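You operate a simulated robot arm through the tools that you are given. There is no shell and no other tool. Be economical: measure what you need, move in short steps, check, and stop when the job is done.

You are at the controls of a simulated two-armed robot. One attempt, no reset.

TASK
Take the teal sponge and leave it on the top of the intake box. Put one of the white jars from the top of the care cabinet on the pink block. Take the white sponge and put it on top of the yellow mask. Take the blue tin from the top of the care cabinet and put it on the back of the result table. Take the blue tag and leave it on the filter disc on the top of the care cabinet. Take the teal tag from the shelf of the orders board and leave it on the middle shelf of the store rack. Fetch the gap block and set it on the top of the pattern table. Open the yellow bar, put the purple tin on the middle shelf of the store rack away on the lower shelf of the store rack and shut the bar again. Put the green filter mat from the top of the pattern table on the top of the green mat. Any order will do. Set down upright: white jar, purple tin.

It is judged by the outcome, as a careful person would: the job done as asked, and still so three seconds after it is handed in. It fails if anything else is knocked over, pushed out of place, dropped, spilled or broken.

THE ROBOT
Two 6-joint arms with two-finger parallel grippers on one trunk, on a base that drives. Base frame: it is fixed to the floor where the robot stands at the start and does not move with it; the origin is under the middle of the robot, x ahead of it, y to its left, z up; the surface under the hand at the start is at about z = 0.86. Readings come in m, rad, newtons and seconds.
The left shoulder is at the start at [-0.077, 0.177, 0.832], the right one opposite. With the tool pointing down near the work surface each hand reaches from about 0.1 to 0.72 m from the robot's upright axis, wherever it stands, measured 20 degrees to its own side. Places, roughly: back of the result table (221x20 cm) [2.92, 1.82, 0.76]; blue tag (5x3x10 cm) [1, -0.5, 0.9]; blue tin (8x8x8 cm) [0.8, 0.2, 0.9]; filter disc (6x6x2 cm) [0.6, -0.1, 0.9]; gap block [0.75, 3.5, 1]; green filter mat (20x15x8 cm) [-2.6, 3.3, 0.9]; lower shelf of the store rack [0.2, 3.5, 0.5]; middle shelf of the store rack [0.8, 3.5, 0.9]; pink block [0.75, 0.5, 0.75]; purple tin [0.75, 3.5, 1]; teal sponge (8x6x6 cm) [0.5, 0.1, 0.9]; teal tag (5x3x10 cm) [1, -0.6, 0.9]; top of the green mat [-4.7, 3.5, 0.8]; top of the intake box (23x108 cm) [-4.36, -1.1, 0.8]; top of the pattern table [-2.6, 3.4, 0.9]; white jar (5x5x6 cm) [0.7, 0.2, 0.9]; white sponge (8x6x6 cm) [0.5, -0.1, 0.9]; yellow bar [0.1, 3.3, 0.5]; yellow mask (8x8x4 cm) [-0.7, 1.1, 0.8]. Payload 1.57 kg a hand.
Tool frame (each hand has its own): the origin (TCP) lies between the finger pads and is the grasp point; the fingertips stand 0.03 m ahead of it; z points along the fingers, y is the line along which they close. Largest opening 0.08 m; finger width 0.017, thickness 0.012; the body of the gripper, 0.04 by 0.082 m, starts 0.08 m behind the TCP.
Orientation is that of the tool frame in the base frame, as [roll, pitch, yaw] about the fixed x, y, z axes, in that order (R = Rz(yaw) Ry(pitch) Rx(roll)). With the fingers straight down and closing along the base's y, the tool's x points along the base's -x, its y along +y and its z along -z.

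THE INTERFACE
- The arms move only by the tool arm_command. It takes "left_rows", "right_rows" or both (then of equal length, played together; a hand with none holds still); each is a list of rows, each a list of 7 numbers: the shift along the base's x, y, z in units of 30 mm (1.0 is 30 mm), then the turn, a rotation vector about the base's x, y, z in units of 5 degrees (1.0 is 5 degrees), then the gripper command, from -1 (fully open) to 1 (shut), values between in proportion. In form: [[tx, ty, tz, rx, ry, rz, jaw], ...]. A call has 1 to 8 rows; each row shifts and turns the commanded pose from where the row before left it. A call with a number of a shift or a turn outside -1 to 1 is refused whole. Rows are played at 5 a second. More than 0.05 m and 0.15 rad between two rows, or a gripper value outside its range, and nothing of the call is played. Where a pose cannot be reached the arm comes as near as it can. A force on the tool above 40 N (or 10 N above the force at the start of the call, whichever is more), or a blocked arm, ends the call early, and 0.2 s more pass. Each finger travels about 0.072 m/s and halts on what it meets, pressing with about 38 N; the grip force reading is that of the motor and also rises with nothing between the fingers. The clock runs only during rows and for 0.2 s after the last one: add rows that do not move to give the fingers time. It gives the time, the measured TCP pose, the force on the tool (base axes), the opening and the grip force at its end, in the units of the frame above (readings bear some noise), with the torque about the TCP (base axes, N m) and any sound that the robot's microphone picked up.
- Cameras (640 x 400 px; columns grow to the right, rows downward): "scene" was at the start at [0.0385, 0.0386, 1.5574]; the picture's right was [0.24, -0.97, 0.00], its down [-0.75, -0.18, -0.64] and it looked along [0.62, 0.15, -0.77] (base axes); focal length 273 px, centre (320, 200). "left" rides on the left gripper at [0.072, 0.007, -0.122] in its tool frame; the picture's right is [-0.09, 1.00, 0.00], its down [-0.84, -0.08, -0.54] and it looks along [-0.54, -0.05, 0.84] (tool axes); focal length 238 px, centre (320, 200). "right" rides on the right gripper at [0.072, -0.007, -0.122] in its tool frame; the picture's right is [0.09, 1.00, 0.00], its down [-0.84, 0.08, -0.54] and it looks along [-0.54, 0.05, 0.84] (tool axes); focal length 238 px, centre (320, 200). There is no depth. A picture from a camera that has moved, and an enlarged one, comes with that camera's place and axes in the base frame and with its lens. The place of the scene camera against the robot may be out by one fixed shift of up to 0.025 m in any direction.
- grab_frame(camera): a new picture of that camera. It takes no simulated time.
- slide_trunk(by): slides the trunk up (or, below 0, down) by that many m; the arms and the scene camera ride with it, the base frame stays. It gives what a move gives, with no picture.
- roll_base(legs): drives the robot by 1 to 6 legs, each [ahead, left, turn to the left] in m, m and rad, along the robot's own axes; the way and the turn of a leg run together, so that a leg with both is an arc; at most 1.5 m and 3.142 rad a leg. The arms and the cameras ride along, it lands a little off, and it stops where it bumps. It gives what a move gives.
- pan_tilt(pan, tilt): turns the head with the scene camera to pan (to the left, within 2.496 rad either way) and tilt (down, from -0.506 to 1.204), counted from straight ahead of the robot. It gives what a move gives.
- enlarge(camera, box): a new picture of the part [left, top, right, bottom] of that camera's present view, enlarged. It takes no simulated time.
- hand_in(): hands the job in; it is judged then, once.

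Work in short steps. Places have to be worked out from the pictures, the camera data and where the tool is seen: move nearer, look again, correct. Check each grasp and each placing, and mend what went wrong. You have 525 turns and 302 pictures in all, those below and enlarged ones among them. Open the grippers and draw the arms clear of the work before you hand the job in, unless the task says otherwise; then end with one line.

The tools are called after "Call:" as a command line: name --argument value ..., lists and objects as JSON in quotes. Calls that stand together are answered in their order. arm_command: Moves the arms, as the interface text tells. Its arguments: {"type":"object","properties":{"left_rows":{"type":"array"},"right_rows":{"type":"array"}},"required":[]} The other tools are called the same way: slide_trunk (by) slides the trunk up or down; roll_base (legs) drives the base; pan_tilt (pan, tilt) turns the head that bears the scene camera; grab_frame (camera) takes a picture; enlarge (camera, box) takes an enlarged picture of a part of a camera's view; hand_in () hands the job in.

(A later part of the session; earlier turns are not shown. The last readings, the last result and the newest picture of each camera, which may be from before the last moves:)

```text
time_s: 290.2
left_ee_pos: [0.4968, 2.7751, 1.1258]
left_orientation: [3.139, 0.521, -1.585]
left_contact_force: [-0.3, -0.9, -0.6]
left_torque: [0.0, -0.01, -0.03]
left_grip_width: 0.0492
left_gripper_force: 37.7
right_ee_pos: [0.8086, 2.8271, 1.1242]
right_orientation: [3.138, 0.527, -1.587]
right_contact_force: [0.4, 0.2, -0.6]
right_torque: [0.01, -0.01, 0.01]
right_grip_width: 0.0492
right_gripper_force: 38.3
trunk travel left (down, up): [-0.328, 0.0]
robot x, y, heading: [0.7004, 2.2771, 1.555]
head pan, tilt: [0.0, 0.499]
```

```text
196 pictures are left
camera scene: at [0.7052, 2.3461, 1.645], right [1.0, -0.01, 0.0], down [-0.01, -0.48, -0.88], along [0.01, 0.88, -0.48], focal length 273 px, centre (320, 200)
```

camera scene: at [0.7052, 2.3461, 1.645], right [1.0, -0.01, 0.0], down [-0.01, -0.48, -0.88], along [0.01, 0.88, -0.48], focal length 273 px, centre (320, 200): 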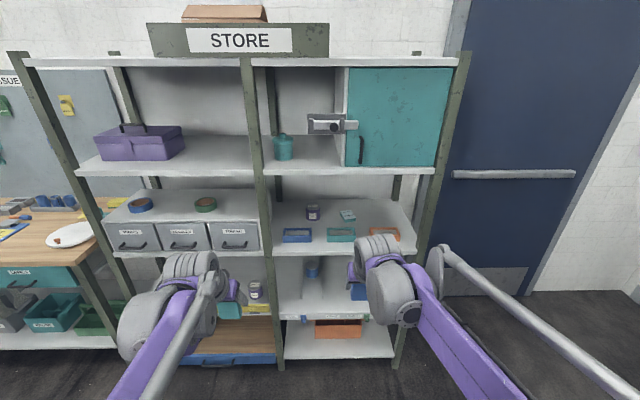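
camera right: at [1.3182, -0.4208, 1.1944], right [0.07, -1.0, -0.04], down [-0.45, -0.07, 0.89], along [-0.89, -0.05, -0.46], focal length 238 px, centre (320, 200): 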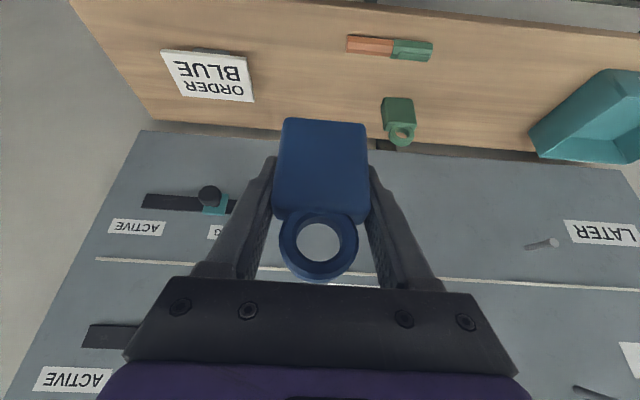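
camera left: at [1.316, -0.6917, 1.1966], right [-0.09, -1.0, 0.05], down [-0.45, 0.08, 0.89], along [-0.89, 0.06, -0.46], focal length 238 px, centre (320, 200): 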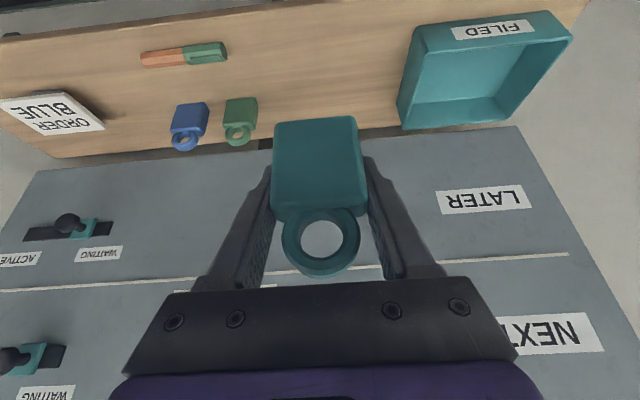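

Call:
enlarge --camera "scene" --box '[260, 170, 440, 270]'

Call:
enlarge --camera "scene" --box '[90, 230, 430, 380]'

```text
3.56 times, centred on (350, 220) of scene
camera zoom: at [0.7052, 2.3461, 1.645], right [1.0, -0.01, 0.0], down [-0.01, -0.48, -0.88], along [0.01, 0.88, -0.48], focal length 971 px, centre (213, 129)
```

zoom: 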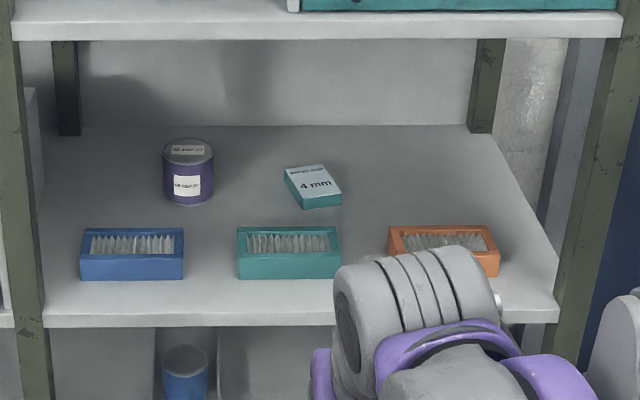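

```text
1.88 times, centred on (260, 305) of scene
camera zoom: at [0.7052, 2.3461, 1.645], right [1.0, -0.01, 0.0], down [-0.01, -0.48, -0.88], along [0.01, 0.88, -0.48], focal length 514 px, centre (433, 2)
```

zoom: 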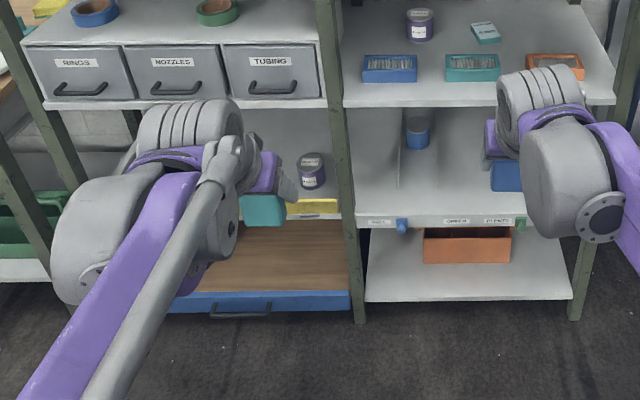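

Middle shelf (z≈.87) right bay holds boxes in front, purple tin, and the "4 mm" gap block. I'll put the teal tag behind the orange/teal boxes at ≈(.955,3.49). First pull both arms back and lower the trunk for clearance under the upper shelf.

Call:
arm_command --left_rows '[[0, -1, 0, 0, 0, 0, 1], [0, -1, 0, 0, 0, 0, 1], [0, -1, 0, 0, 0, 0, 1], [0, -1, 0, 0, 0, 0, 1], [0, -1, 0, 0, 0, 0, 1], [0, -1, 0, 0, 0, 0, 1]]' --right_rows '[[0.3, -1, 0, 0, 0, 0, 1], [0.3, -1, 0, 0, 0, 0, 1], [0.3, -1, 0, 0, 0, 0, 1], [0.3, -1, 0, 0, 0, 0, 1], [0.3, -1, 0, 0, 0, 0, 1], [0.3, -1, 0, 0, 0, 0, 1]]'

Call:
slide_trunk --by -0.2

Call:
roll_base --legs '[[0, -0.3, 0.016], [0.5, 0, 0]]'

Call:
grab_frame --camera "scene"

Call:
grab_frame --camera "left"

```text
time_s: 291.6
left_ee_pos: [0.4956, 2.5938, 1.1268]
left_orientation: [3.14, 0.525, -1.585]
left_contact_force: [0.5, -0.8, -0.4]
left_torque: [0.0, -0.02, 0.0]
left_grip_width: 0.0492
left_gripper_force: 38.4
right_ee_pos: [0.864, 2.6439, 1.1251]
right_orientation: [3.138, 0.527, -1.586]
right_contact_force: [-0.1, 0.2, 0.0]
right_torque: [0.03, 0.02, 0.03]
right_grip_width: 0.049
right_gripper_force: 37.9
trunk travel left (down, up): [-0.328, 0.0]
robot x, y, heading: [0.6998, 2.2802, 1.552]
head pan, tilt: [0.0, 0.499]
```

```text
time_s: 293.8
left_ee_pos: [0.4967, 2.5963, 0.9265]
left_orientation: [3.14, 0.522, -1.586]
left_contact_force: [0.2, -0.1, 0.0]
left_torque: [0.0, 0.03, 0.01]
left_grip_width: 0.049
left_gripper_force: 38.3
right_ee_pos: [0.8646, 2.6466, 0.9234]
right_orientation: [3.138, 0.525, -1.586]
right_contact_force: [-0.5, -0.4, -0.2]
right_torque: [-0.02, 0.0, 0.03]
right_grip_width: 0.0491
right_gripper_force: 37.8
trunk travel left (down, up): [-0.128, 0.2]
robot x, y, heading: [0.7021, 2.2765, 1.554]
head pan, tilt: [0.0, 0.499]
```

```text
time_s: 299.6
left_ee_pos: [0.7961, 3.0855, 0.9271]
left_orientation: [3.141, 0.521, -1.572]
left_contact_force: [0.6, -0.2, -1.2]
left_torque: [0.01, -0.04, -0.01]
left_grip_width: 0.049
left_gripper_force: 38.2
right_ee_pos: [1.1631, 3.1404, 0.9228]
right_orientation: [3.139, 0.525, -1.575]
right_contact_force: [-0.3, 0.2, -0.2]
right_torque: [0.04, -0.02, 0.01]
right_grip_width: 0.0491
right_gripper_force: 37.7
trunk travel left (down, up): [-0.128, 0.2]
robot x, y, heading: [1.0033, 2.7684, 1.57]
head pan, tilt: [0.0, 0.499]
```

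```text
193 pictures are left
camera scene: at [1.0081, 2.8541, 1.4417], right [1.0, 0.0, 0.0], down [0.0, -0.48, -0.88], along [0.0, 0.88, -0.48], focal length 273 px, centre (320, 200)
```

scene: 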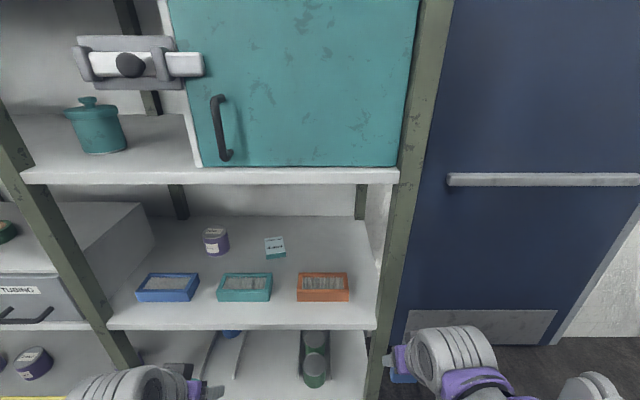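

```text
192 pictures are left
camera left: at [0.7875, 2.9643, 0.996], right [-1.0, 0.08, 0.05], down [0.08, 0.46, 0.89], along [0.05, 0.89, -0.46], focal length 238 px, centre (320, 200)
```

left: 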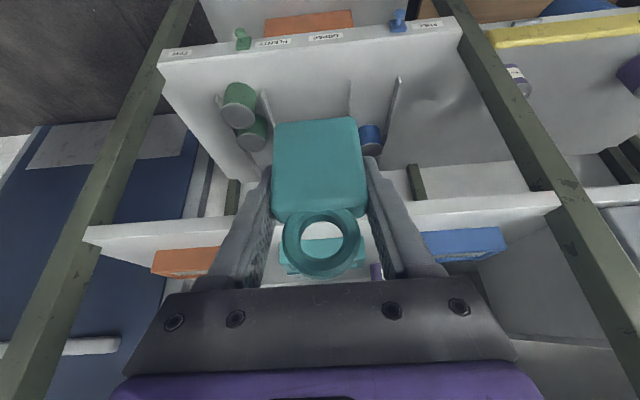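

Target spot ≈(.975,3.475). Raise/align left hand first, keeping TCP at z≈.965.

Call:
arm_command --left_rows '[[1, 0, 0.25, 0, 0, 0, 1], [1, 0, 0.25, 0, 0, 0, 1], [1, 0, 0.25, 0, 0, 0, 1], [1, 0, 0.25, 0, 0, 0, 1], [1, 0, 0.25, 0, 0, 0, 1], [1, 0, 0.1, 0, 0, 0, 1], [0, 1, 0, 0, 0, 0, 1], [0, 1, 0, 0, 0, 0, 1]]'

Call:
arm_command --left_rows '[[0, 1, 0, 0, 0, 0, 1], [0, 1, 0, 0, 0, 0, 1], [0, 1, 0, 0, 0, 0, 1], [0, 1, 0, 0, 0, 0, 1]]'

Call:
grab_frame --camera "scene"

Call:
grab_frame --camera "left"

```text
time_s: 301.4
left_ee_pos: [0.976, 3.146, 0.9658]
left_orientation: [3.141, 0.523, -1.574]
left_contact_force: [0.0, 0.1, -1.4]
left_torque: [0.01, 0.0, 0.01]
left_grip_width: 0.049
left_gripper_force: 37.4
right_ee_pos: [1.1617, 3.1403, 0.9236]
right_orientation: [3.138, 0.525, -1.575]
right_contact_force: [-0.1, 1.0, -0.4]
right_torque: [-0.01, -0.02, 0.03]
right_grip_width: 0.0492
right_gripper_force: 38.0
trunk travel left (down, up): [-0.128, 0.2]
robot x, y, heading: [0.9984, 2.7671, 1.566]
head pan, tilt: [0.0, 0.499]
```

```text
time_s: 302.4
left_ee_pos: [0.9753, 3.267, 0.9651]
left_orientation: [3.141, 0.522, -1.574]
left_contact_force: [-0.5, 0.8, -1.1]
left_torque: [0.01, 0.0, -0.02]
left_grip_width: 0.049
left_gripper_force: 38.1
right_ee_pos: [1.1614, 3.1407, 0.9231]
right_orientation: [3.137, 0.524, -1.575]
right_contact_force: [-0.2, 0.6, -0.7]
right_torque: [-0.03, -0.02, -0.02]
right_grip_width: 0.0492
right_gripper_force: 38.2
trunk travel left (down, up): [-0.128, 0.2]
robot x, y, heading: [1.005, 2.7674, 1.57]
head pan, tilt: [0.0, 0.499]
```

```text
191 pictures are left
camera scene: at [1.0082, 2.8544, 1.4417], right [1.0, 0.0, 0.0], down [0.0, -0.48, -0.88], along [0.0, 0.88, -0.48], focal length 273 px, centre (320, 200)
```

scene: 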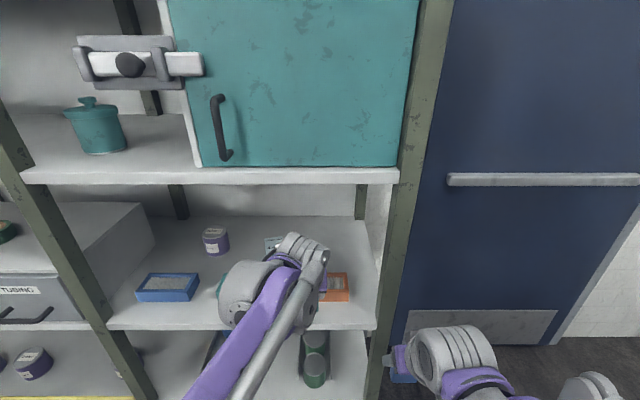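

```text
190 pictures are left
camera left: at [0.9674, 3.1448, 1.0355], right [-1.0, 0.08, 0.05], down [0.08, 0.46, 0.89], along [0.05, 0.89, -0.46], focal length 238 px, centre (320, 200)
```

left: 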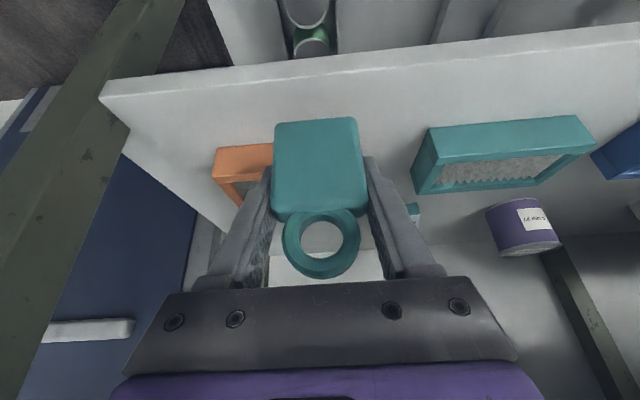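

Call:
arm_command --left_rows '[[-0.5, 0.5, 0.2, 0, 0, 0, 1], [-0.5, 0.5, 0.1, 0, 0, 0, 1], [0, 1, 0, 0, 0, 0, 1], [0, 1, 0, 0, 0, 0, 1], [0, 1, 0, 0, 0, 0, 1], [0, 1, 0, 0, 0, 0, 1], [0, 1, 0, 0, 0, 0, 1], [0, 0.6, 0, 0, 0, 0, 1]]'

Call:
grab_frame --camera "scene"

Call:
grab_frame --camera "left"

```text
time_s: 304.2
left_ee_pos: [0.9438, 3.4574, 0.9724]
left_orientation: [-3.141, 0.521, -1.573]
left_contact_force: [-0.2, -0.5, -0.6]
left_torque: [0.03, 0.04, 0.0]
left_grip_width: 0.049
left_gripper_force: 38.0
left hand out of reach, approached as far as the arm can: row 8
right_ee_pos: [1.1622, 3.1398, 0.9231]
right_orientation: [3.138, 0.526, -1.573]
right_contact_force: [0.2, 0.2, -0.3]
right_torque: [0.04, 0.02, 0.01]
right_grip_width: 0.0494
right_gripper_force: 38.2
trunk travel left (down, up): [-0.128, 0.2]
robot x, y, heading: [1.003, 2.7683, 1.566]
head pan, tilt: [0.0, 0.499]
```

```text
189 pictures are left
camera scene: at [1.008, 2.8533, 1.4417], right [1.0, 0.0, 0.0], down [0.0, -0.48, -0.88], along [0.0, 0.88, -0.48], focal length 273 px, centre (320, 200)
```

scene: 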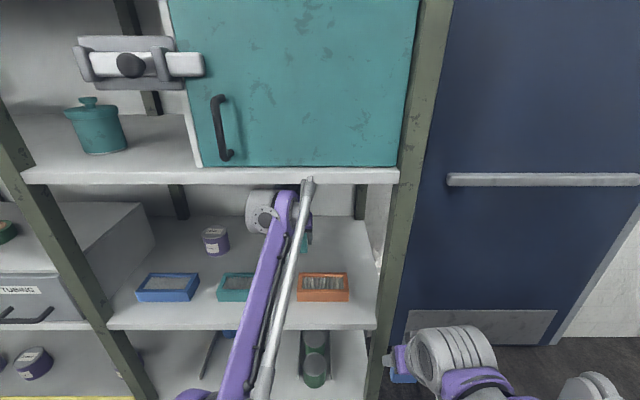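

```text
188 pictures are left
camera left: at [0.9354, 3.3357, 1.0427], right [-1.0, 0.08, 0.05], down [0.08, 0.45, 0.89], along [0.05, 0.89, -0.46], focal length 238 px, centre (320, 200)
```

left: 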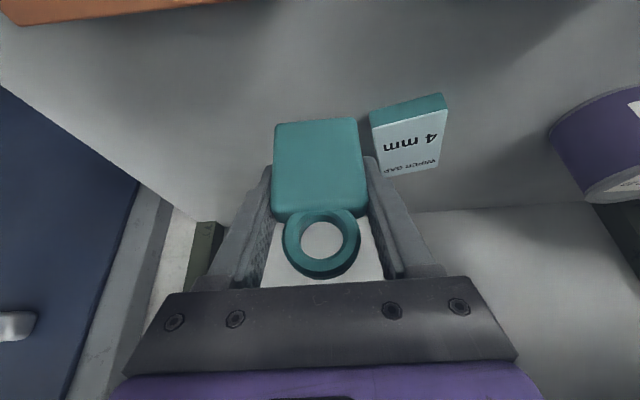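

Spot is clear. Lower straight down gently.

Call:
arm_command --left_rows '[[0, 0, -0.8, 0, 0, 0, 1], [0, 0, -0.7, 0, 0, 0, 1], [0, 0, -0.4, 0, 0, 0, 1], [0, 0, -0.2, 0, 0, 0, 1], [0, 0, -0.15, 0, 0, 0, 1], [0, 0, -0.1, 0, 0, 0, 1], [0, 0, -0.1, 0, 0, 0, 1]]'

Call:
grab_frame --camera "left"

```text
time_s: 305.4
left_ee_pos: [0.9438, 3.4557, 0.9112]
left_orientation: [-3.141, 0.527, -1.574]
left_contact_force: [-0.9, -4.8, 19.9]
left_torque: [-0.32, 0.02, -0.01]
left_grip_width: 0.0491
left_gripper_force: 37.6
right_ee_pos: [1.1611, 3.1384, 0.9252]
right_orientation: [3.138, 0.527, -1.572]
right_contact_force: [-0.6, 0.7, -1.3]
right_torque: [0.0, -0.03, 0.01]
right_grip_width: 0.049
right_gripper_force: 37.9
trunk travel left (down, up): [-0.128, 0.2]
robot x, y, heading: [1.0035, 2.7725, 1.565]
head pan, tilt: [0.0, 0.499]
stopped in row 5 (left hand): the force on the tool passed its limit at 46 N (the readings are from after the stop); the commanded pose is now the measured one
```

```text
187 pictures are left
camera left: at [0.9361, 3.3337, 0.9794], right [-1.0, 0.08, 0.05], down [0.08, 0.45, 0.89], along [0.05, 0.89, -0.45], focal length 238 px, centre (320, 200)
```

left: 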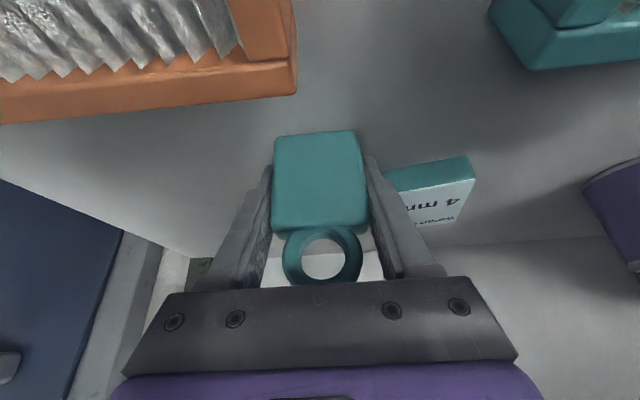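

Contact. Release with a small opening and withdraw up and back.

Call:
arm_command --left_rows '[[0, 0, 0.05, 0, 0, 0, 0.2], [0, 0, 0, 0, 0, 0, -0.5], [0, 0, 0, 0, 0, 0, -0.5], [0, 0, 0.5, 0, 0, 0, -0.5], [0, -0.3, 1, 0, 0, 0, -0.6], [0, -0.6, 0.9, 0, 0, 0, -0.6], [0, -1, 0, 0, 0, 0, -0.6], [0, -1, 0, 0, 0, 0, -0.6]]'

Call:
grab_frame --camera "left"

```text
time_s: 307.2
left_ee_pos: [0.9436, 3.3688, 0.9814]
left_orientation: [-3.141, 0.525, -1.571]
left_contact_force: [0.0, -0.3, -0.1]
left_torque: [0.0, -0.05, -0.02]
left_grip_width: 0.0642
left_gripper_force: 0.0
right_ee_pos: [1.1622, 3.1389, 0.9237]
right_orientation: [3.138, 0.528, -1.575]
right_contact_force: [-0.7, -0.3, -0.8]
right_torque: [-0.01, -0.01, 0.01]
right_grip_width: 0.0492
right_gripper_force: 37.3
trunk travel left (down, up): [-0.128, 0.2]
robot x, y, heading: [1.0021, 2.7694, 1.569]
head pan, tilt: [0.0, 0.499]
```

```text
186 pictures are left
camera left: at [0.9358, 3.2475, 1.0507], right [-1.0, 0.08, 0.05], down [0.08, 0.45, 0.89], along [0.05, 0.89, -0.46], focal length 238 px, centre (320, 200)
```

left: 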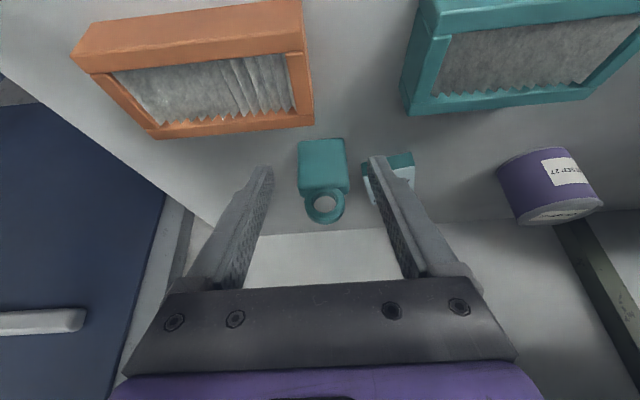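

Teal tag stands on the middle shelf. Now withdraw and inspect the yellow bar on the lower left shelf.

Call:
arm_command --left_rows '[[0, -1, 0, 0, 0, 0, -1], [0, -1, 0, 0, 0, 0, -1], [0, -1, 0, 0, 0, 0, -1], [0, -1, 0, 0, 0, 0, -1], [0, -1, 0, 0, 0, 0, -1], [0, -1, 0, 0, 0, 0, -1], [0, -1, 0, 0, 0, 0, -1]]'

Call:
roll_base --legs '[[-0.35, 0, 0], [0, 0.75, 0]]'

Call:
pan_tilt --pan 0.0 --tilt 0.75

Call:
grab_frame --camera "scene"

```text
time_s: 308.8
left_ee_pos: [0.9431, 3.1591, 0.9811]
left_orientation: [3.141, 0.528, -1.574]
left_contact_force: [0.0, 0.6, 0.4]
left_torque: [-0.03, 0.0, 0.01]
left_grip_width: 0.0799
left_gripper_force: 0.2
right_ee_pos: [1.1629, 3.1404, 0.9249]
right_orientation: [3.138, 0.525, -1.574]
right_contact_force: [0.1, 0.2, -0.6]
right_torque: [0.02, -0.01, 0.02]
right_grip_width: 0.049
right_gripper_force: 38.5
trunk travel left (down, up): [-0.128, 0.2]
robot x, y, heading: [1.0008, 2.7717, 1.567]
head pan, tilt: [0.0, 0.499]
```

```text
time_s: 317.6
left_ee_pos: [0.1932, 2.8136, 0.9802]
left_orientation: [-3.141, 0.526, -1.577]
left_contact_force: [-0.7, 0.7, -0.7]
left_torque: [0.01, -0.02, 0.02]
left_grip_width: 0.0796
left_gripper_force: 0.0
right_ee_pos: [0.4107, 2.792, 0.9242]
right_orientation: [3.137, 0.526, -1.578]
right_contact_force: [1.0, 0.5, -0.7]
right_torque: [-0.01, 0.0, 0.03]
right_grip_width: 0.0489
right_gripper_force: 37.8
trunk travel left (down, up): [-0.128, 0.2]
robot x, y, heading: [0.2483, 2.4233, 1.57]
head pan, tilt: [0.0, 0.499]
```

```text
time_s: 318.4
left_ee_pos: [0.1935, 2.8134, 0.9801]
left_orientation: [3.14, 0.524, -1.577]
left_contact_force: [-0.7, -0.5, -0.2]
left_torque: [0.01, 0.0, -0.02]
left_grip_width: 0.0799
left_gripper_force: 0.0
right_ee_pos: [0.4107, 2.7919, 0.9238]
right_orientation: [3.138, 0.526, -1.576]
right_contact_force: [-0.4, 0.1, 0.2]
right_torque: [0.0, 0.0, 0.02]
right_grip_width: 0.0491
right_gripper_force: 38.3
trunk travel left (down, up): [-0.128, 0.2]
robot x, y, heading: [0.2499, 2.4249, 1.569]
head pan, tilt: [0.0, 0.75]
```

```text
185 pictures are left
camera scene: at [0.2557, 2.4984, 1.4198], right [1.0, 0.0, 0.0], down [0.0, -0.68, -0.73], along [0.0, 0.73, -0.68], focal length 273 px, centre (320, 200)
```

scene: 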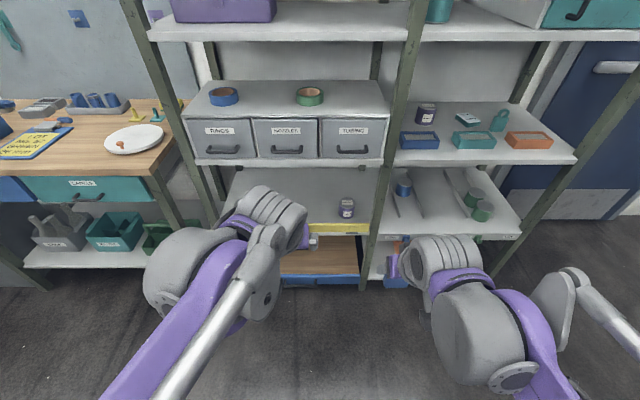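

Call:
grab_frame --camera "left"

Call:
grab_frame --camera "right"

```text
184 pictures are left
camera left: at [0.184, 2.6916, 1.0501], right [-1.0, 0.08, 0.05], down [0.08, 0.45, 0.89], along [0.05, 0.89, -0.46], focal length 238 px, centre (320, 200)
```

left: 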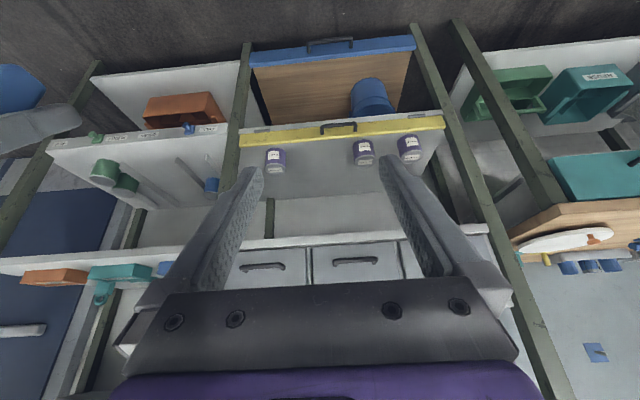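

```text
183 pictures are left
camera right: at [0.417, 2.6692, 0.9939], right [-1.0, -0.08, -0.04], down [-0.07, 0.45, 0.89], along [-0.05, 0.89, -0.46], focal length 238 px, centre (320, 200)
```

right: 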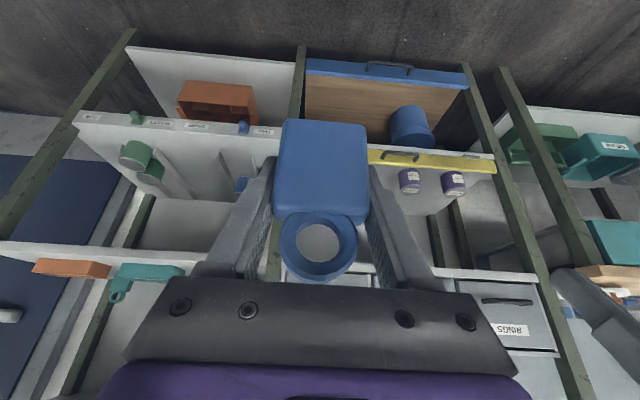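

Call:
enlarge --camera "left" --box '[220, 90, 460, 240]'

```text
2.67 times, centred on (340, 165) of left
camera zoom: at [0.184, 2.6916, 1.0501], right [-1.0, 0.08, 0.05], down [0.08, 0.45, 0.89], along [0.05, 0.89, -0.46], focal length 636 px, centre (267, 293)
```

zoom: 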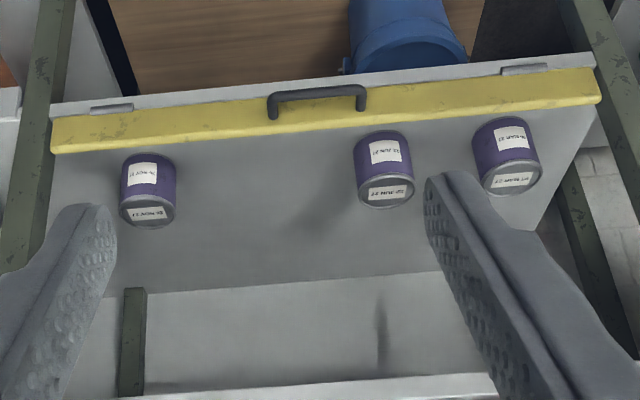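

The bar is a hinged retaining lip (hinges at its bottom, handle at x≈.14), with purple tins behind it. I'll flip it open by pulling from behind with closed fingertips at x≈.2. Drive closer.

Call:
roll_base --legs '[[0.25, 0, 0]]'

Call:
arm_command --left_rows '[[0, 0, -1, 0, 0, 0, 1], [0, 0, -1, 0, 0, 0, 1], [0, 0, -1, 0, 0, 0, 1], [0, 0, -1, 0, 0, 0, 1], [0, 0, -1, 0, 0, 0, 1], [0, 0, -1, 0, 0, 0, 1], [0, 0, -1, 0, 0, 0, 1], [0, 0, -1, 0, 0, 0, 1]]'

Call:
grab_frame --camera "left"

Call:
grab_frame --camera "scene"

```text
time_s: 320.2
left_ee_pos: [0.1943, 3.0633, 0.9802]
left_orientation: [-3.14, 0.526, -1.577]
left_contact_force: [-0.2, -0.4, 0.3]
left_torque: [0.0, -0.03, -0.03]
left_grip_width: 0.0799
left_gripper_force: 0.1
right_ee_pos: [0.4119, 3.042, 0.9231]
right_orientation: [3.137, 0.525, -1.576]
right_contact_force: [-0.4, 0.9, -0.6]
right_torque: [-0.01, 0.02, 0.01]
right_grip_width: 0.049
right_gripper_force: 38.0
trunk travel left (down, up): [-0.128, 0.2]
robot x, y, heading: [0.2514, 2.673, 1.564]
head pan, tilt: [0.0, 0.75]
```

```text
time_s: 322.0
left_ee_pos: [0.194, 3.0628, 0.7389]
left_orientation: [-3.141, 0.526, -1.575]
left_contact_force: [0.2, -0.1, 0.0]
left_torque: [0.0, -0.01, 0.0]
left_grip_width: 0.0002
left_gripper_force: 21.5
right_ee_pos: [0.4125, 3.0429, 0.9236]
right_orientation: [3.137, 0.526, -1.576]
right_contact_force: [0.7, 0.6, -0.2]
right_torque: [0.03, 0.06, 0.0]
right_grip_width: 0.0493
right_gripper_force: 38.4
trunk travel left (down, up): [-0.128, 0.2]
robot x, y, heading: [0.2502, 2.6715, 1.563]
head pan, tilt: [0.0, 0.75]
```

```text
181 pictures are left
camera left: at [0.1849, 2.9413, 0.8088], right [-1.0, 0.08, 0.05], down [0.08, 0.45, 0.89], along [0.05, 0.89, -0.46], focal length 238 px, centre (320, 200)
```

left: 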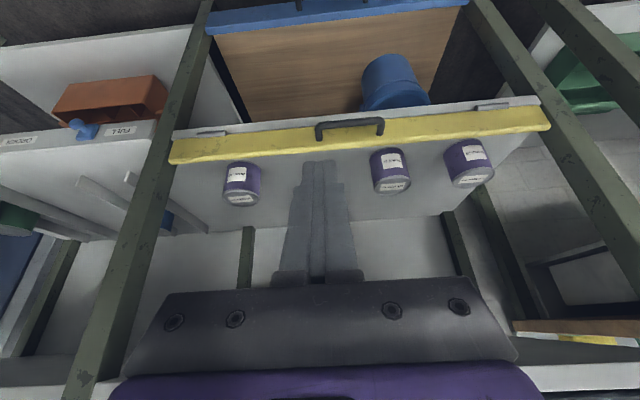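

```text
180 pictures are left
camera scene: at [0.2569, 2.7482, 1.4197], right [1.0, 0.0, 0.0], down [0.0, -0.68, -0.73], along [0.0, 0.73, -0.68], focal length 273 px, centre (320, 200)
```

scene: 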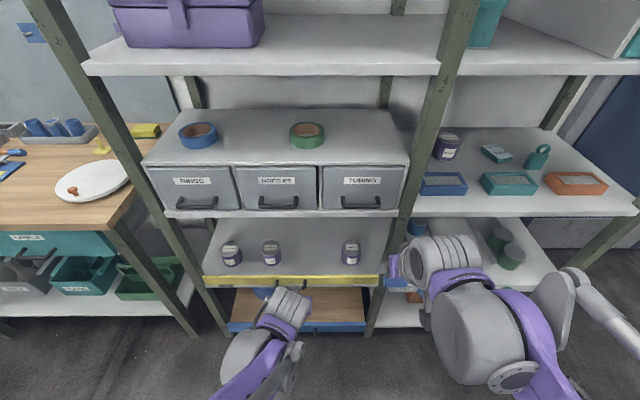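

Call:
arm_command --left_rows '[[0.1, 1, -0.5, 0, 0, 0, 1], [0.1, 1, -0.5, 0, 0, 0, 1], [0.1, 1, -0.5, 0, 0, 0, 1], [0, 1, -0.5, 0, 0, 0, 1], [0, 1, -0.5, 0, 0, 0, 1], [0, 1, -0.5, 0, 0, 0, 1], [0, 1, -0.5, 0, 0, 0, 1], [0, 0.75, -0.5, 0, 0, 0, 1]]'

Call:
grab_frame --camera "left"

Call:
enlarge --camera "scene" --box '[180, 200, 420, 350]'

```text
time_s: 323.8
left_ee_pos: [0.2026, 3.2956, 0.6195]
left_orientation: [3.141, 0.524, -1.575]
left_contact_force: [-0.2, 0.6, 0.4]
left_torque: [0.02, -0.01, -0.03]
left_grip_width: 0.0001
left_gripper_force: 21.2
right_ee_pos: [0.4106, 3.0424, 0.9243]
right_orientation: [3.138, 0.526, -1.577]
right_contact_force: [0.4, 0.2, -0.8]
right_torque: [-0.04, 0.0, -0.01]
right_grip_width: 0.049
right_gripper_force: 38.1
trunk travel left (down, up): [-0.128, 0.2]
robot x, y, heading: [0.2511, 2.6706, 1.562]
head pan, tilt: [0.0, 0.75]
```

```text
179 pictures are left
camera left: at [0.1939, 3.1746, 0.6894], right [-1.0, 0.09, 0.05], down [0.08, 0.45, 0.89], along [0.05, 0.89, -0.46], focal length 238 px, centre (320, 200)
```

left: 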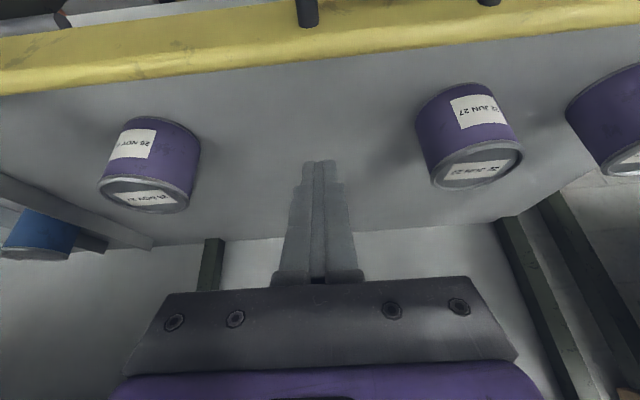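

```text
2.67 times, centred on (300, 275) of scene
camera zoom: at [0.2568, 2.7482, 1.4197], right [1.0, 0.0, 0.0], down [0.0, -0.68, -0.73], along [0.0, 0.73, -0.68], focal length 728 px, centre (373, 0)
```

zoom: 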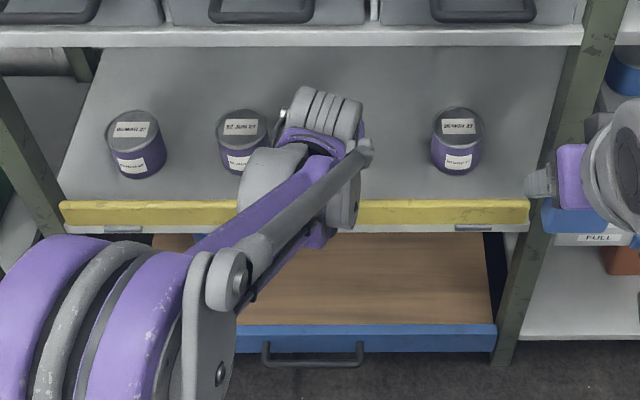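

Tips are just behind the bar. Descend so the tips reach z≈.51, then pull toward me.

Call:
arm_command --left_rows '[[0, 0, -0.9, 0, 0, 0, 1], [0, 0, -0.9, 0, 0, 0, 1], [0, 0, -0.9, 0, 0, 0, 1], [0, 0, 0, 0, 0, 0, 1]]'

Call:
grab_frame --camera "left"

```text
time_s: 324.8
left_ee_pos: [0.2021, 3.2966, 0.5386]
left_orientation: [-3.141, 0.524, -1.576]
left_contact_force: [0.7, -0.3, -0.1]
left_torque: [-0.04, 0.03, 0.01]
left_grip_width: 0.0
left_gripper_force: 21.5
right_ee_pos: [0.4127, 3.0422, 0.9229]
right_orientation: [3.138, 0.525, -1.576]
right_contact_force: [-0.3, -0.1, -0.8]
right_torque: [-0.02, 0.0, -0.01]
right_grip_width: 0.0491
right_gripper_force: 38.2
trunk travel left (down, up): [-0.128, 0.2]
robot x, y, heading: [0.2505, 2.6712, 1.571]
head pan, tilt: [0.0, 0.75]
```

```text
177 pictures are left
camera left: at [0.1939, 3.1741, 0.6085], right [-1.0, 0.08, 0.05], down [0.08, 0.45, 0.89], along [0.05, 0.89, -0.46], focal length 238 px, centre (320, 200)
```

left: 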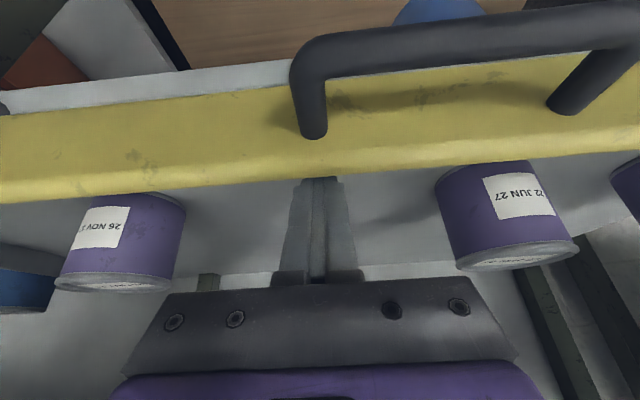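

Call:
arm_command --left_rows '[[0, -0.7, 0, 0, 0, 0, 1], [0, -0.7, 0, 0, 0, 0, 1], [0, -0.7, 0, 0, 0, 0, 1], [0, -0.5, -0.2, 0, 0, 0, 1]]'

Call:
grab_frame --camera "left"

```text
time_s: 325.6
left_ee_pos: [0.2039, 3.25, 0.5417]
left_orientation: [-3.139, 0.545, -1.578]
left_contact_force: [0.1, 0.2, -0.3]
left_torque: [0.03, -0.01, 0.0]
left_grip_width: 0.0
left_gripper_force: 21.3
right_ee_pos: [0.4118, 3.0423, 0.9243]
right_orientation: [3.139, 0.527, -1.578]
right_contact_force: [-0.2, -0.1, -0.8]
right_torque: [-0.03, -0.03, 0.0]
right_grip_width: 0.049
right_gripper_force: 38.1
trunk travel left (down, up): [-0.128, 0.2]
robot x, y, heading: [0.2482, 2.6713, 1.561]
head pan, tilt: [0.0, 0.75]
stopped in row 3 (left hand): the force on the tool passed its limit at 60 N (the readings are from after the stop); the commanded pose is now the measured one
```

```text
176 pictures are left
camera left: at [0.1942, 3.1264, 0.6096], right [-1.0, 0.09, 0.05], down [0.08, 0.44, 0.9], along [0.06, 0.9, -0.44], focal length 238 px, centre (320, 200)
```

left: 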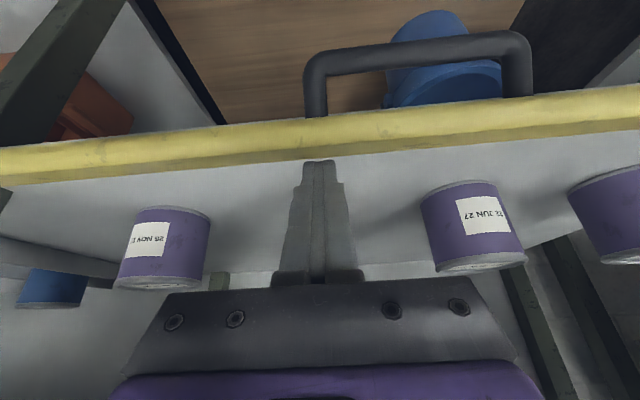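

Call:
enlarge --camera "scene" --box '[180, 200, 420, 350]'

Call:
grab_frame --camera "right"

```text
2.67 times, centred on (300, 275) of scene
camera zoom: at [0.2568, 2.7479, 1.4197], right [1.0, 0.0, 0.0], down [0.0, -0.68, -0.73], along [0.0, 0.73, -0.68], focal length 728 px, centre (373, 0)
```

zoom: 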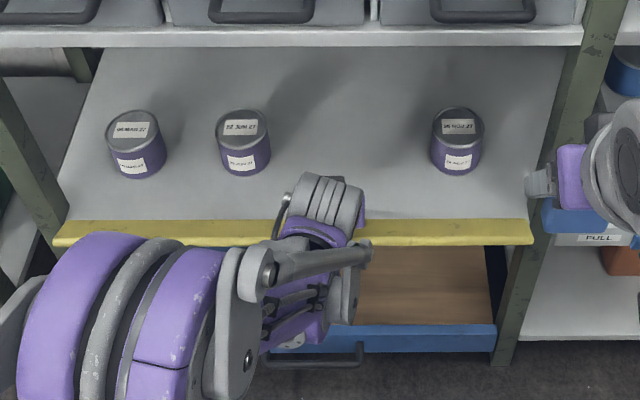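

```text
174 pictures are left
camera right: at [0.4183, 2.9185, 0.9938], right [-1.0, -0.07, -0.04], down [-0.07, 0.45, 0.89], along [-0.05, 0.89, -0.46], focal length 238 px, centre (320, 200)
```

right: 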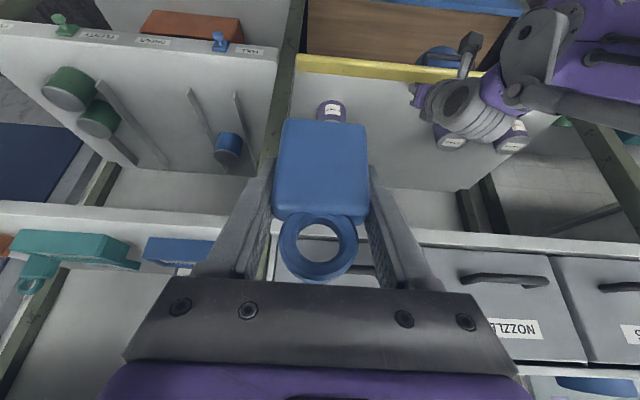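

The bar has swung open (lies flat outward). Withdraw the left hand up and go for the purple tin on the middle shelf.

Call:
arm_command --left_rows '[[0, 0.1, 1, 0, 0, 0, 1], [0, 0, 1, 0, 0, 0, 1], [0, -0.5, 1, 0, 0, 0, 0], [0, -1, 1, 0, 0, 0, -0.8], [0, -1, 1, 0, 0, 0, -0.8], [0, -1, 1, 0, 0, 0, -0.8], [0, -1, 1, 0, 0, 0, -0.8], [0, -1, 1, 0, 0, 0, -0.8]]'

Call:
arm_command --left_rows '[[0, -0.5, 1, 0, 0, 0, -0.8], [0, -0.5, 1, 0, 0, 0, -0.8], [0, -0.5, 1, 0, 0, 0, -0.8], [0, 0, 1, 0, 0, 0, -0.8], [0, 0, 1, 0, 0, 0, -0.8], [0, 0, 1, 0, 0, 0, -0.8]]'

Call:
enlarge --camera "scene" --box '[180, 200, 420, 350]'

```text
time_s: 327.4
left_ee_pos: [0.2034, 3.0857, 0.7834]
left_orientation: [3.14, 0.546, -1.579]
left_contact_force: [0.7, 0.1, 0.3]
left_torque: [-0.01, 0.0, -0.02]
left_grip_width: 0.0718
left_gripper_force: 0.1
right_ee_pos: [0.4132, 3.0428, 0.9238]
right_orientation: [3.138, 0.527, -1.577]
right_contact_force: [0.2, 0.5, -0.2]
right_torque: [-0.02, -0.02, 0.0]
right_grip_width: 0.0493
right_gripper_force: 38.6
trunk travel left (down, up): [-0.128, 0.2]
robot x, y, heading: [0.2504, 2.6731, 1.567]
head pan, tilt: [0.0, 0.75]
```

```text
time_s: 328.8
left_ee_pos: [0.2039, 3.042, 0.9646]
left_orientation: [3.141, 0.542, -1.578]
left_contact_force: [0.1, -0.3, -1.2]
left_torque: [-0.05, 0.03, 0.01]
left_grip_width: 0.072
left_gripper_force: 0.0
right_ee_pos: [0.4123, 3.0419, 0.9237]
right_orientation: [3.138, 0.524, -1.58]
right_contact_force: [-0.1, -0.5, -0.7]
right_torque: [0.0, -0.02, -0.02]
right_grip_width: 0.0491
right_gripper_force: 37.9
trunk travel left (down, up): [-0.128, 0.2]
robot x, y, heading: [0.2514, 2.6721, 1.567]
head pan, tilt: [0.0, 0.75]
```

```text
2.67 times, centred on (300, 275) of scene
camera zoom: at [0.2569, 2.748, 1.4197], right [1.0, 0.0, 0.0], down [0.0, -0.68, -0.73], along [0.0, 0.73, -0.68], focal length 728 px, centre (373, 0)
```

zoom: 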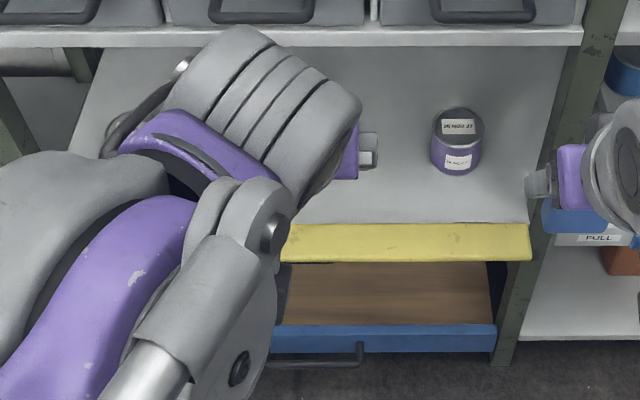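

Call:
roll_base --legs '[[0, -0.5, 0], [0.12, 0, 0]]'

Call:
pan_tilt --pan 0.0 --tilt 0.6

Call:
grab_frame --camera "scene"

Call:
grab_frame --camera "left"

```text
time_s: 334.5
left_ee_pos: [0.7031, 3.1594, 0.961]
left_orientation: [-3.141, 0.543, -1.575]
left_contact_force: [0.1, -0.1, -0.6]
left_torque: [-0.02, 0.02, -0.04]
left_grip_width: 0.0721
left_gripper_force: 0.1
right_ee_pos: [0.9126, 3.1604, 0.9231]
right_orientation: [3.137, 0.526, -1.575]
right_contact_force: [-0.3, -0.3, -1.2]
right_torque: [0.0, -0.04, 0.02]
right_grip_width: 0.0491
right_gripper_force: 37.9
trunk travel left (down, up): [-0.128, 0.2]
robot x, y, heading: [0.753, 2.7873, 1.563]
head pan, tilt: [0.0, 0.75]
```

```text
time_s: 335.2
left_ee_pos: [0.7024, 3.1588, 0.9627]
left_orientation: [3.14, 0.545, -1.576]
left_contact_force: [0.3, -0.1, -1.3]
left_torque: [0.02, 0.02, 0.02]
left_grip_width: 0.0719
left_gripper_force: 0.1
right_ee_pos: [0.9125, 3.1598, 0.9232]
right_orientation: [3.138, 0.527, -1.576]
right_contact_force: [0.4, -0.2, -0.9]
right_torque: [-0.01, -0.03, -0.02]
right_grip_width: 0.0493
right_gripper_force: 38.0
trunk travel left (down, up): [-0.128, 0.2]
robot x, y, heading: [0.7509, 2.7894, 1.566]
head pan, tilt: [0.0, 0.6]
```

```text
172 pictures are left
camera scene: at [0.7571, 2.8704, 1.4326], right [1.0, 0.0, 0.0], down [0.0, -0.57, -0.82], along [0.0, 0.82, -0.57], focal length 273 px, centre (320, 200)
```

scene: 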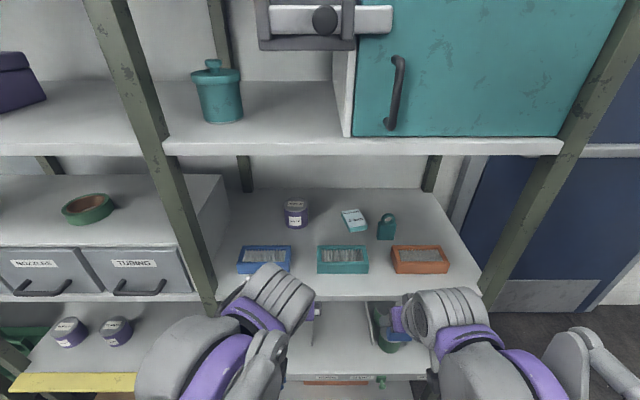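

```text
171 pictures are left
camera left: at [0.6945, 3.0358, 1.0303], right [-1.0, 0.09, 0.05], down [0.08, 0.44, 0.9], along [0.06, 0.9, -0.44], focal length 238 px, centre (320, 200)
```

left: 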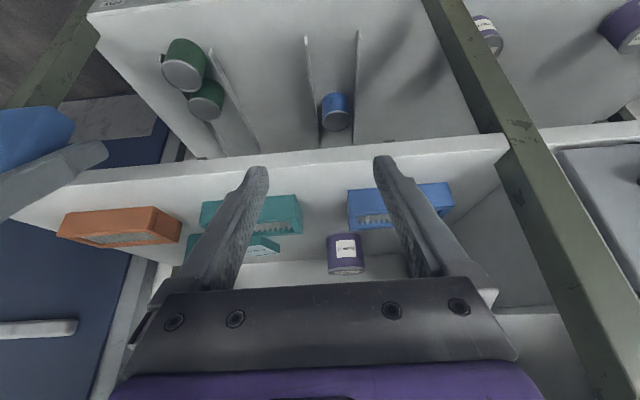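

Call:
arm_command --left_rows '[[-0.3, 1, 0.2, 0, 0, 0, -0.8], [0, 1, 0, 0, 0, 0, -0.8], [0, 1, 0, 0, 0, 0, -0.8], [0, 1, 0, 0, 0, 0, -0.8], [0, 1, 0, 0, 0, 0, -0.8], [0, 1, 0, 0, 0, 0, -0.8], [0, 1, 0, 0, 0, 0, -0.8], [0, 0.5, 0, 0, 0, 0, -0.8]]'

Call:
grab_frame --camera "left"

```text
time_s: 337.0
left_ee_pos: [0.6937, 3.3841, 0.9695]
left_orientation: [-3.141, 0.546, -1.574]
left_contact_force: [-0.2, 0.2, -0.8]
left_torque: [0.0, 0.0, -0.02]
left_grip_width: 0.0718
left_gripper_force: 0.0
right_ee_pos: [0.9121, 3.1586, 0.9234]
right_orientation: [3.138, 0.524, -1.575]
right_contact_force: [-0.1, 0.5, -0.6]
right_torque: [0.03, -0.01, 0.02]
right_grip_width: 0.0489
right_gripper_force: 37.8
trunk travel left (down, up): [-0.128, 0.2]
robot x, y, heading: [0.7546, 2.7885, 1.565]
head pan, tilt: [0.0, 0.6]
```

```text
170 pictures are left
camera left: at [0.6858, 3.2611, 1.0362], right [-1.0, 0.08, 0.05], down [0.08, 0.44, 0.9], along [0.06, 0.9, -0.44], focal length 238 px, centre (320, 200)
```

left: 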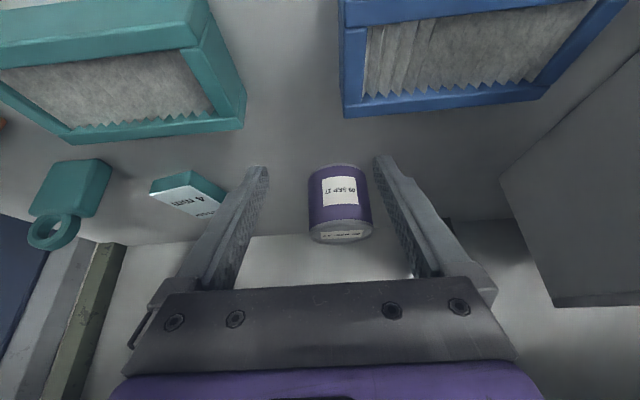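

Tin is ≈7.2 cm across, at ≈(.679,3.533), top z≈.957; gripper opens 8 cm so alignment must be precise. Adjust x, open fully, pull the right hand back, then drive 6 cm closer.

Call:
arm_command --left_rows '[[-0.25, -0.3, 0.1, 0, 0, 0, -1], [-0.25, -0.3, 0.1, 0, 0, 0, -1], [0, 0, 0, 0, 0, 0, -1]]' --right_rows '[[0, -1, 0, 0, 0, 0, 1], [0, -1, 0, 0, 0, 0, 1], [0, -1, 0, 0, 0, 0, 1]]'

Call:
roll_base --legs '[[0.07, 0, 0]]'

Call:
grab_frame --camera "left"

```text
time_s: 337.8
left_ee_pos: [0.6796, 3.365, 0.9767]
left_orientation: [-3.141, 0.545, -1.577]
left_contact_force: [-0.6, -0.6, 0.0]
left_torque: [0.01, 0.03, 0.03]
left_grip_width: 0.08
left_gripper_force: 0.0
right_ee_pos: [0.9117, 3.067, 0.9238]
right_orientation: [3.138, 0.527, -1.575]
right_contact_force: [0.3, 0.2, -0.2]
right_torque: [0.03, -0.02, 0.0]
right_grip_width: 0.049
right_gripper_force: 37.6
trunk travel left (down, up): [-0.128, 0.2]
robot x, y, heading: [0.7532, 2.7906, 1.568]
head pan, tilt: [0.0, 0.6]
```

```text
time_s: 338.8
left_ee_pos: [0.68, 3.4369, 0.9738]
left_orientation: [-3.141, 0.542, -1.576]
left_contact_force: [-0.1, 0.2, 0.0]
left_torque: [0.03, 0.04, -0.01]
left_grip_width: 0.08
left_gripper_force: 0.0
right_ee_pos: [0.9111, 3.1403, 0.9226]
right_orientation: [3.138, 0.526, -1.578]
right_contact_force: [-0.4, -0.8, -0.7]
right_torque: [-0.03, 0.01, 0.0]
right_grip_width: 0.0492
right_gripper_force: 38.4
trunk travel left (down, up): [-0.128, 0.2]
robot x, y, heading: [0.749, 2.8578, 1.563]
head pan, tilt: [0.0, 0.6]
```

```text
169 pictures are left
camera left: at [0.671, 3.3139, 1.0417], right [-1.0, 0.08, 0.05], down [0.08, 0.44, 0.9], along [0.06, 0.9, -0.44], focal length 238 px, centre (320, 200)
```

left: 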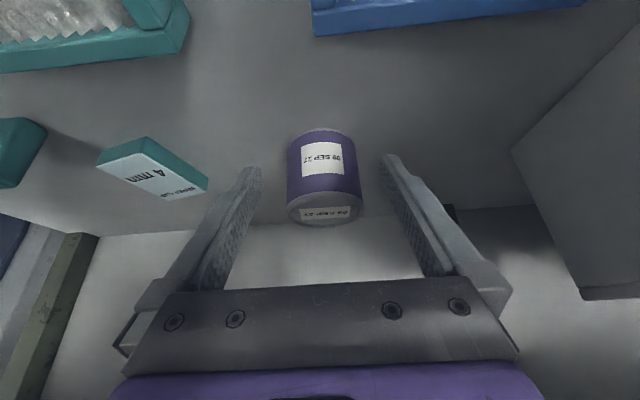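

Well aligned. Advance along both sides of the tin.

Call:
arm_command --left_rows '[[-0.03, 0.78, -0.37, 0, 0, 0, -1], [-0.03, 0.78, -0.37, 0, 0, 0, -1], [0, 0.78, -0.37, 0, 0, 0, -1]]'

Call:
grab_frame --camera "left"

```text
time_s: 339.6
left_ee_pos: [0.6786, 3.5055, 0.9397]
left_orientation: [3.14, 0.541, -1.577]
left_contact_force: [0.3, 0.1, -0.5]
left_torque: [0.0, 0.02, -0.01]
left_grip_width: 0.08
left_gripper_force: 0.0
right_ee_pos: [0.9111, 3.1395, 0.9234]
right_orientation: [3.138, 0.527, -1.575]
right_contact_force: [-0.5, -0.6, -1.1]
right_torque: [-0.01, -0.04, 0.01]
right_grip_width: 0.0489
right_gripper_force: 38.8
trunk travel left (down, up): [-0.128, 0.2]
robot x, y, heading: [0.7512, 2.8616, 1.569]
head pan, tilt: [0.0, 0.6]
```

```text
168 pictures are left
camera left: at [0.669, 3.3835, 1.0083], right [-1.0, 0.08, 0.05], down [0.08, 0.44, 0.9], along [0.06, 0.9, -0.44], focal length 238 px, centre (320, 200)
```

left: 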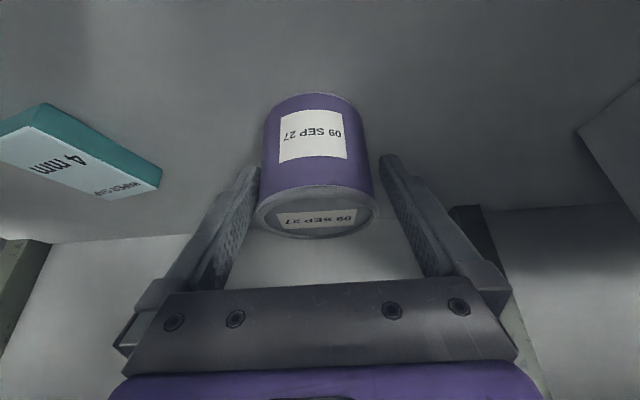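

Call:
arm_command --left_rows '[[0.09, 0.4, -0.2, 0, 0, 0, -1], [0, 0.4, -0.2, 0, 0, 0, -1]]'

Call:
grab_frame --camera "left"

```text
time_s: 340.2
left_ee_pos: [0.6807, 3.5308, 0.9293]
left_orientation: [-3.142, 0.544, -1.575]
left_contact_force: [-0.2, -0.2, -0.2]
left_torque: [-0.02, 0.01, -0.01]
left_grip_width: 0.0795
left_gripper_force: 0.2
right_ee_pos: [0.912, 3.1381, 0.9227]
right_orientation: [3.139, 0.524, -1.577]
right_contact_force: [0.0, -1.0, -0.1]
right_torque: [-0.01, -0.02, -0.02]
right_grip_width: 0.049
right_gripper_force: 38.4
trunk travel left (down, up): [-0.128, 0.2]
robot x, y, heading: [0.7491, 2.8595, 1.568]
head pan, tilt: [0.0, 0.6]
```

```text
167 pictures are left
camera left: at [0.6719, 3.4075, 0.9966], right [-1.0, 0.08, 0.05], down [0.08, 0.44, 0.9], along [0.06, 0.9, -0.44], focal length 238 px, centre (320, 200)
```

left: 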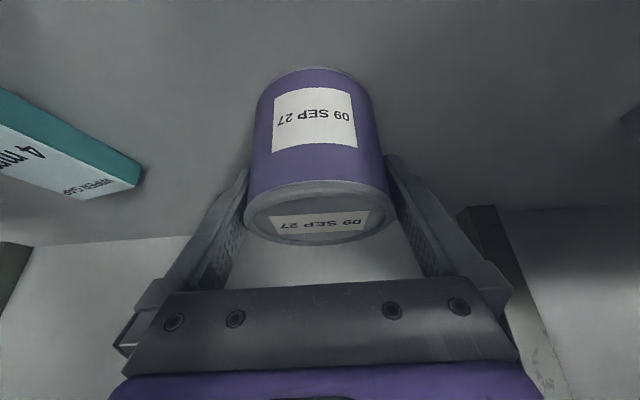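

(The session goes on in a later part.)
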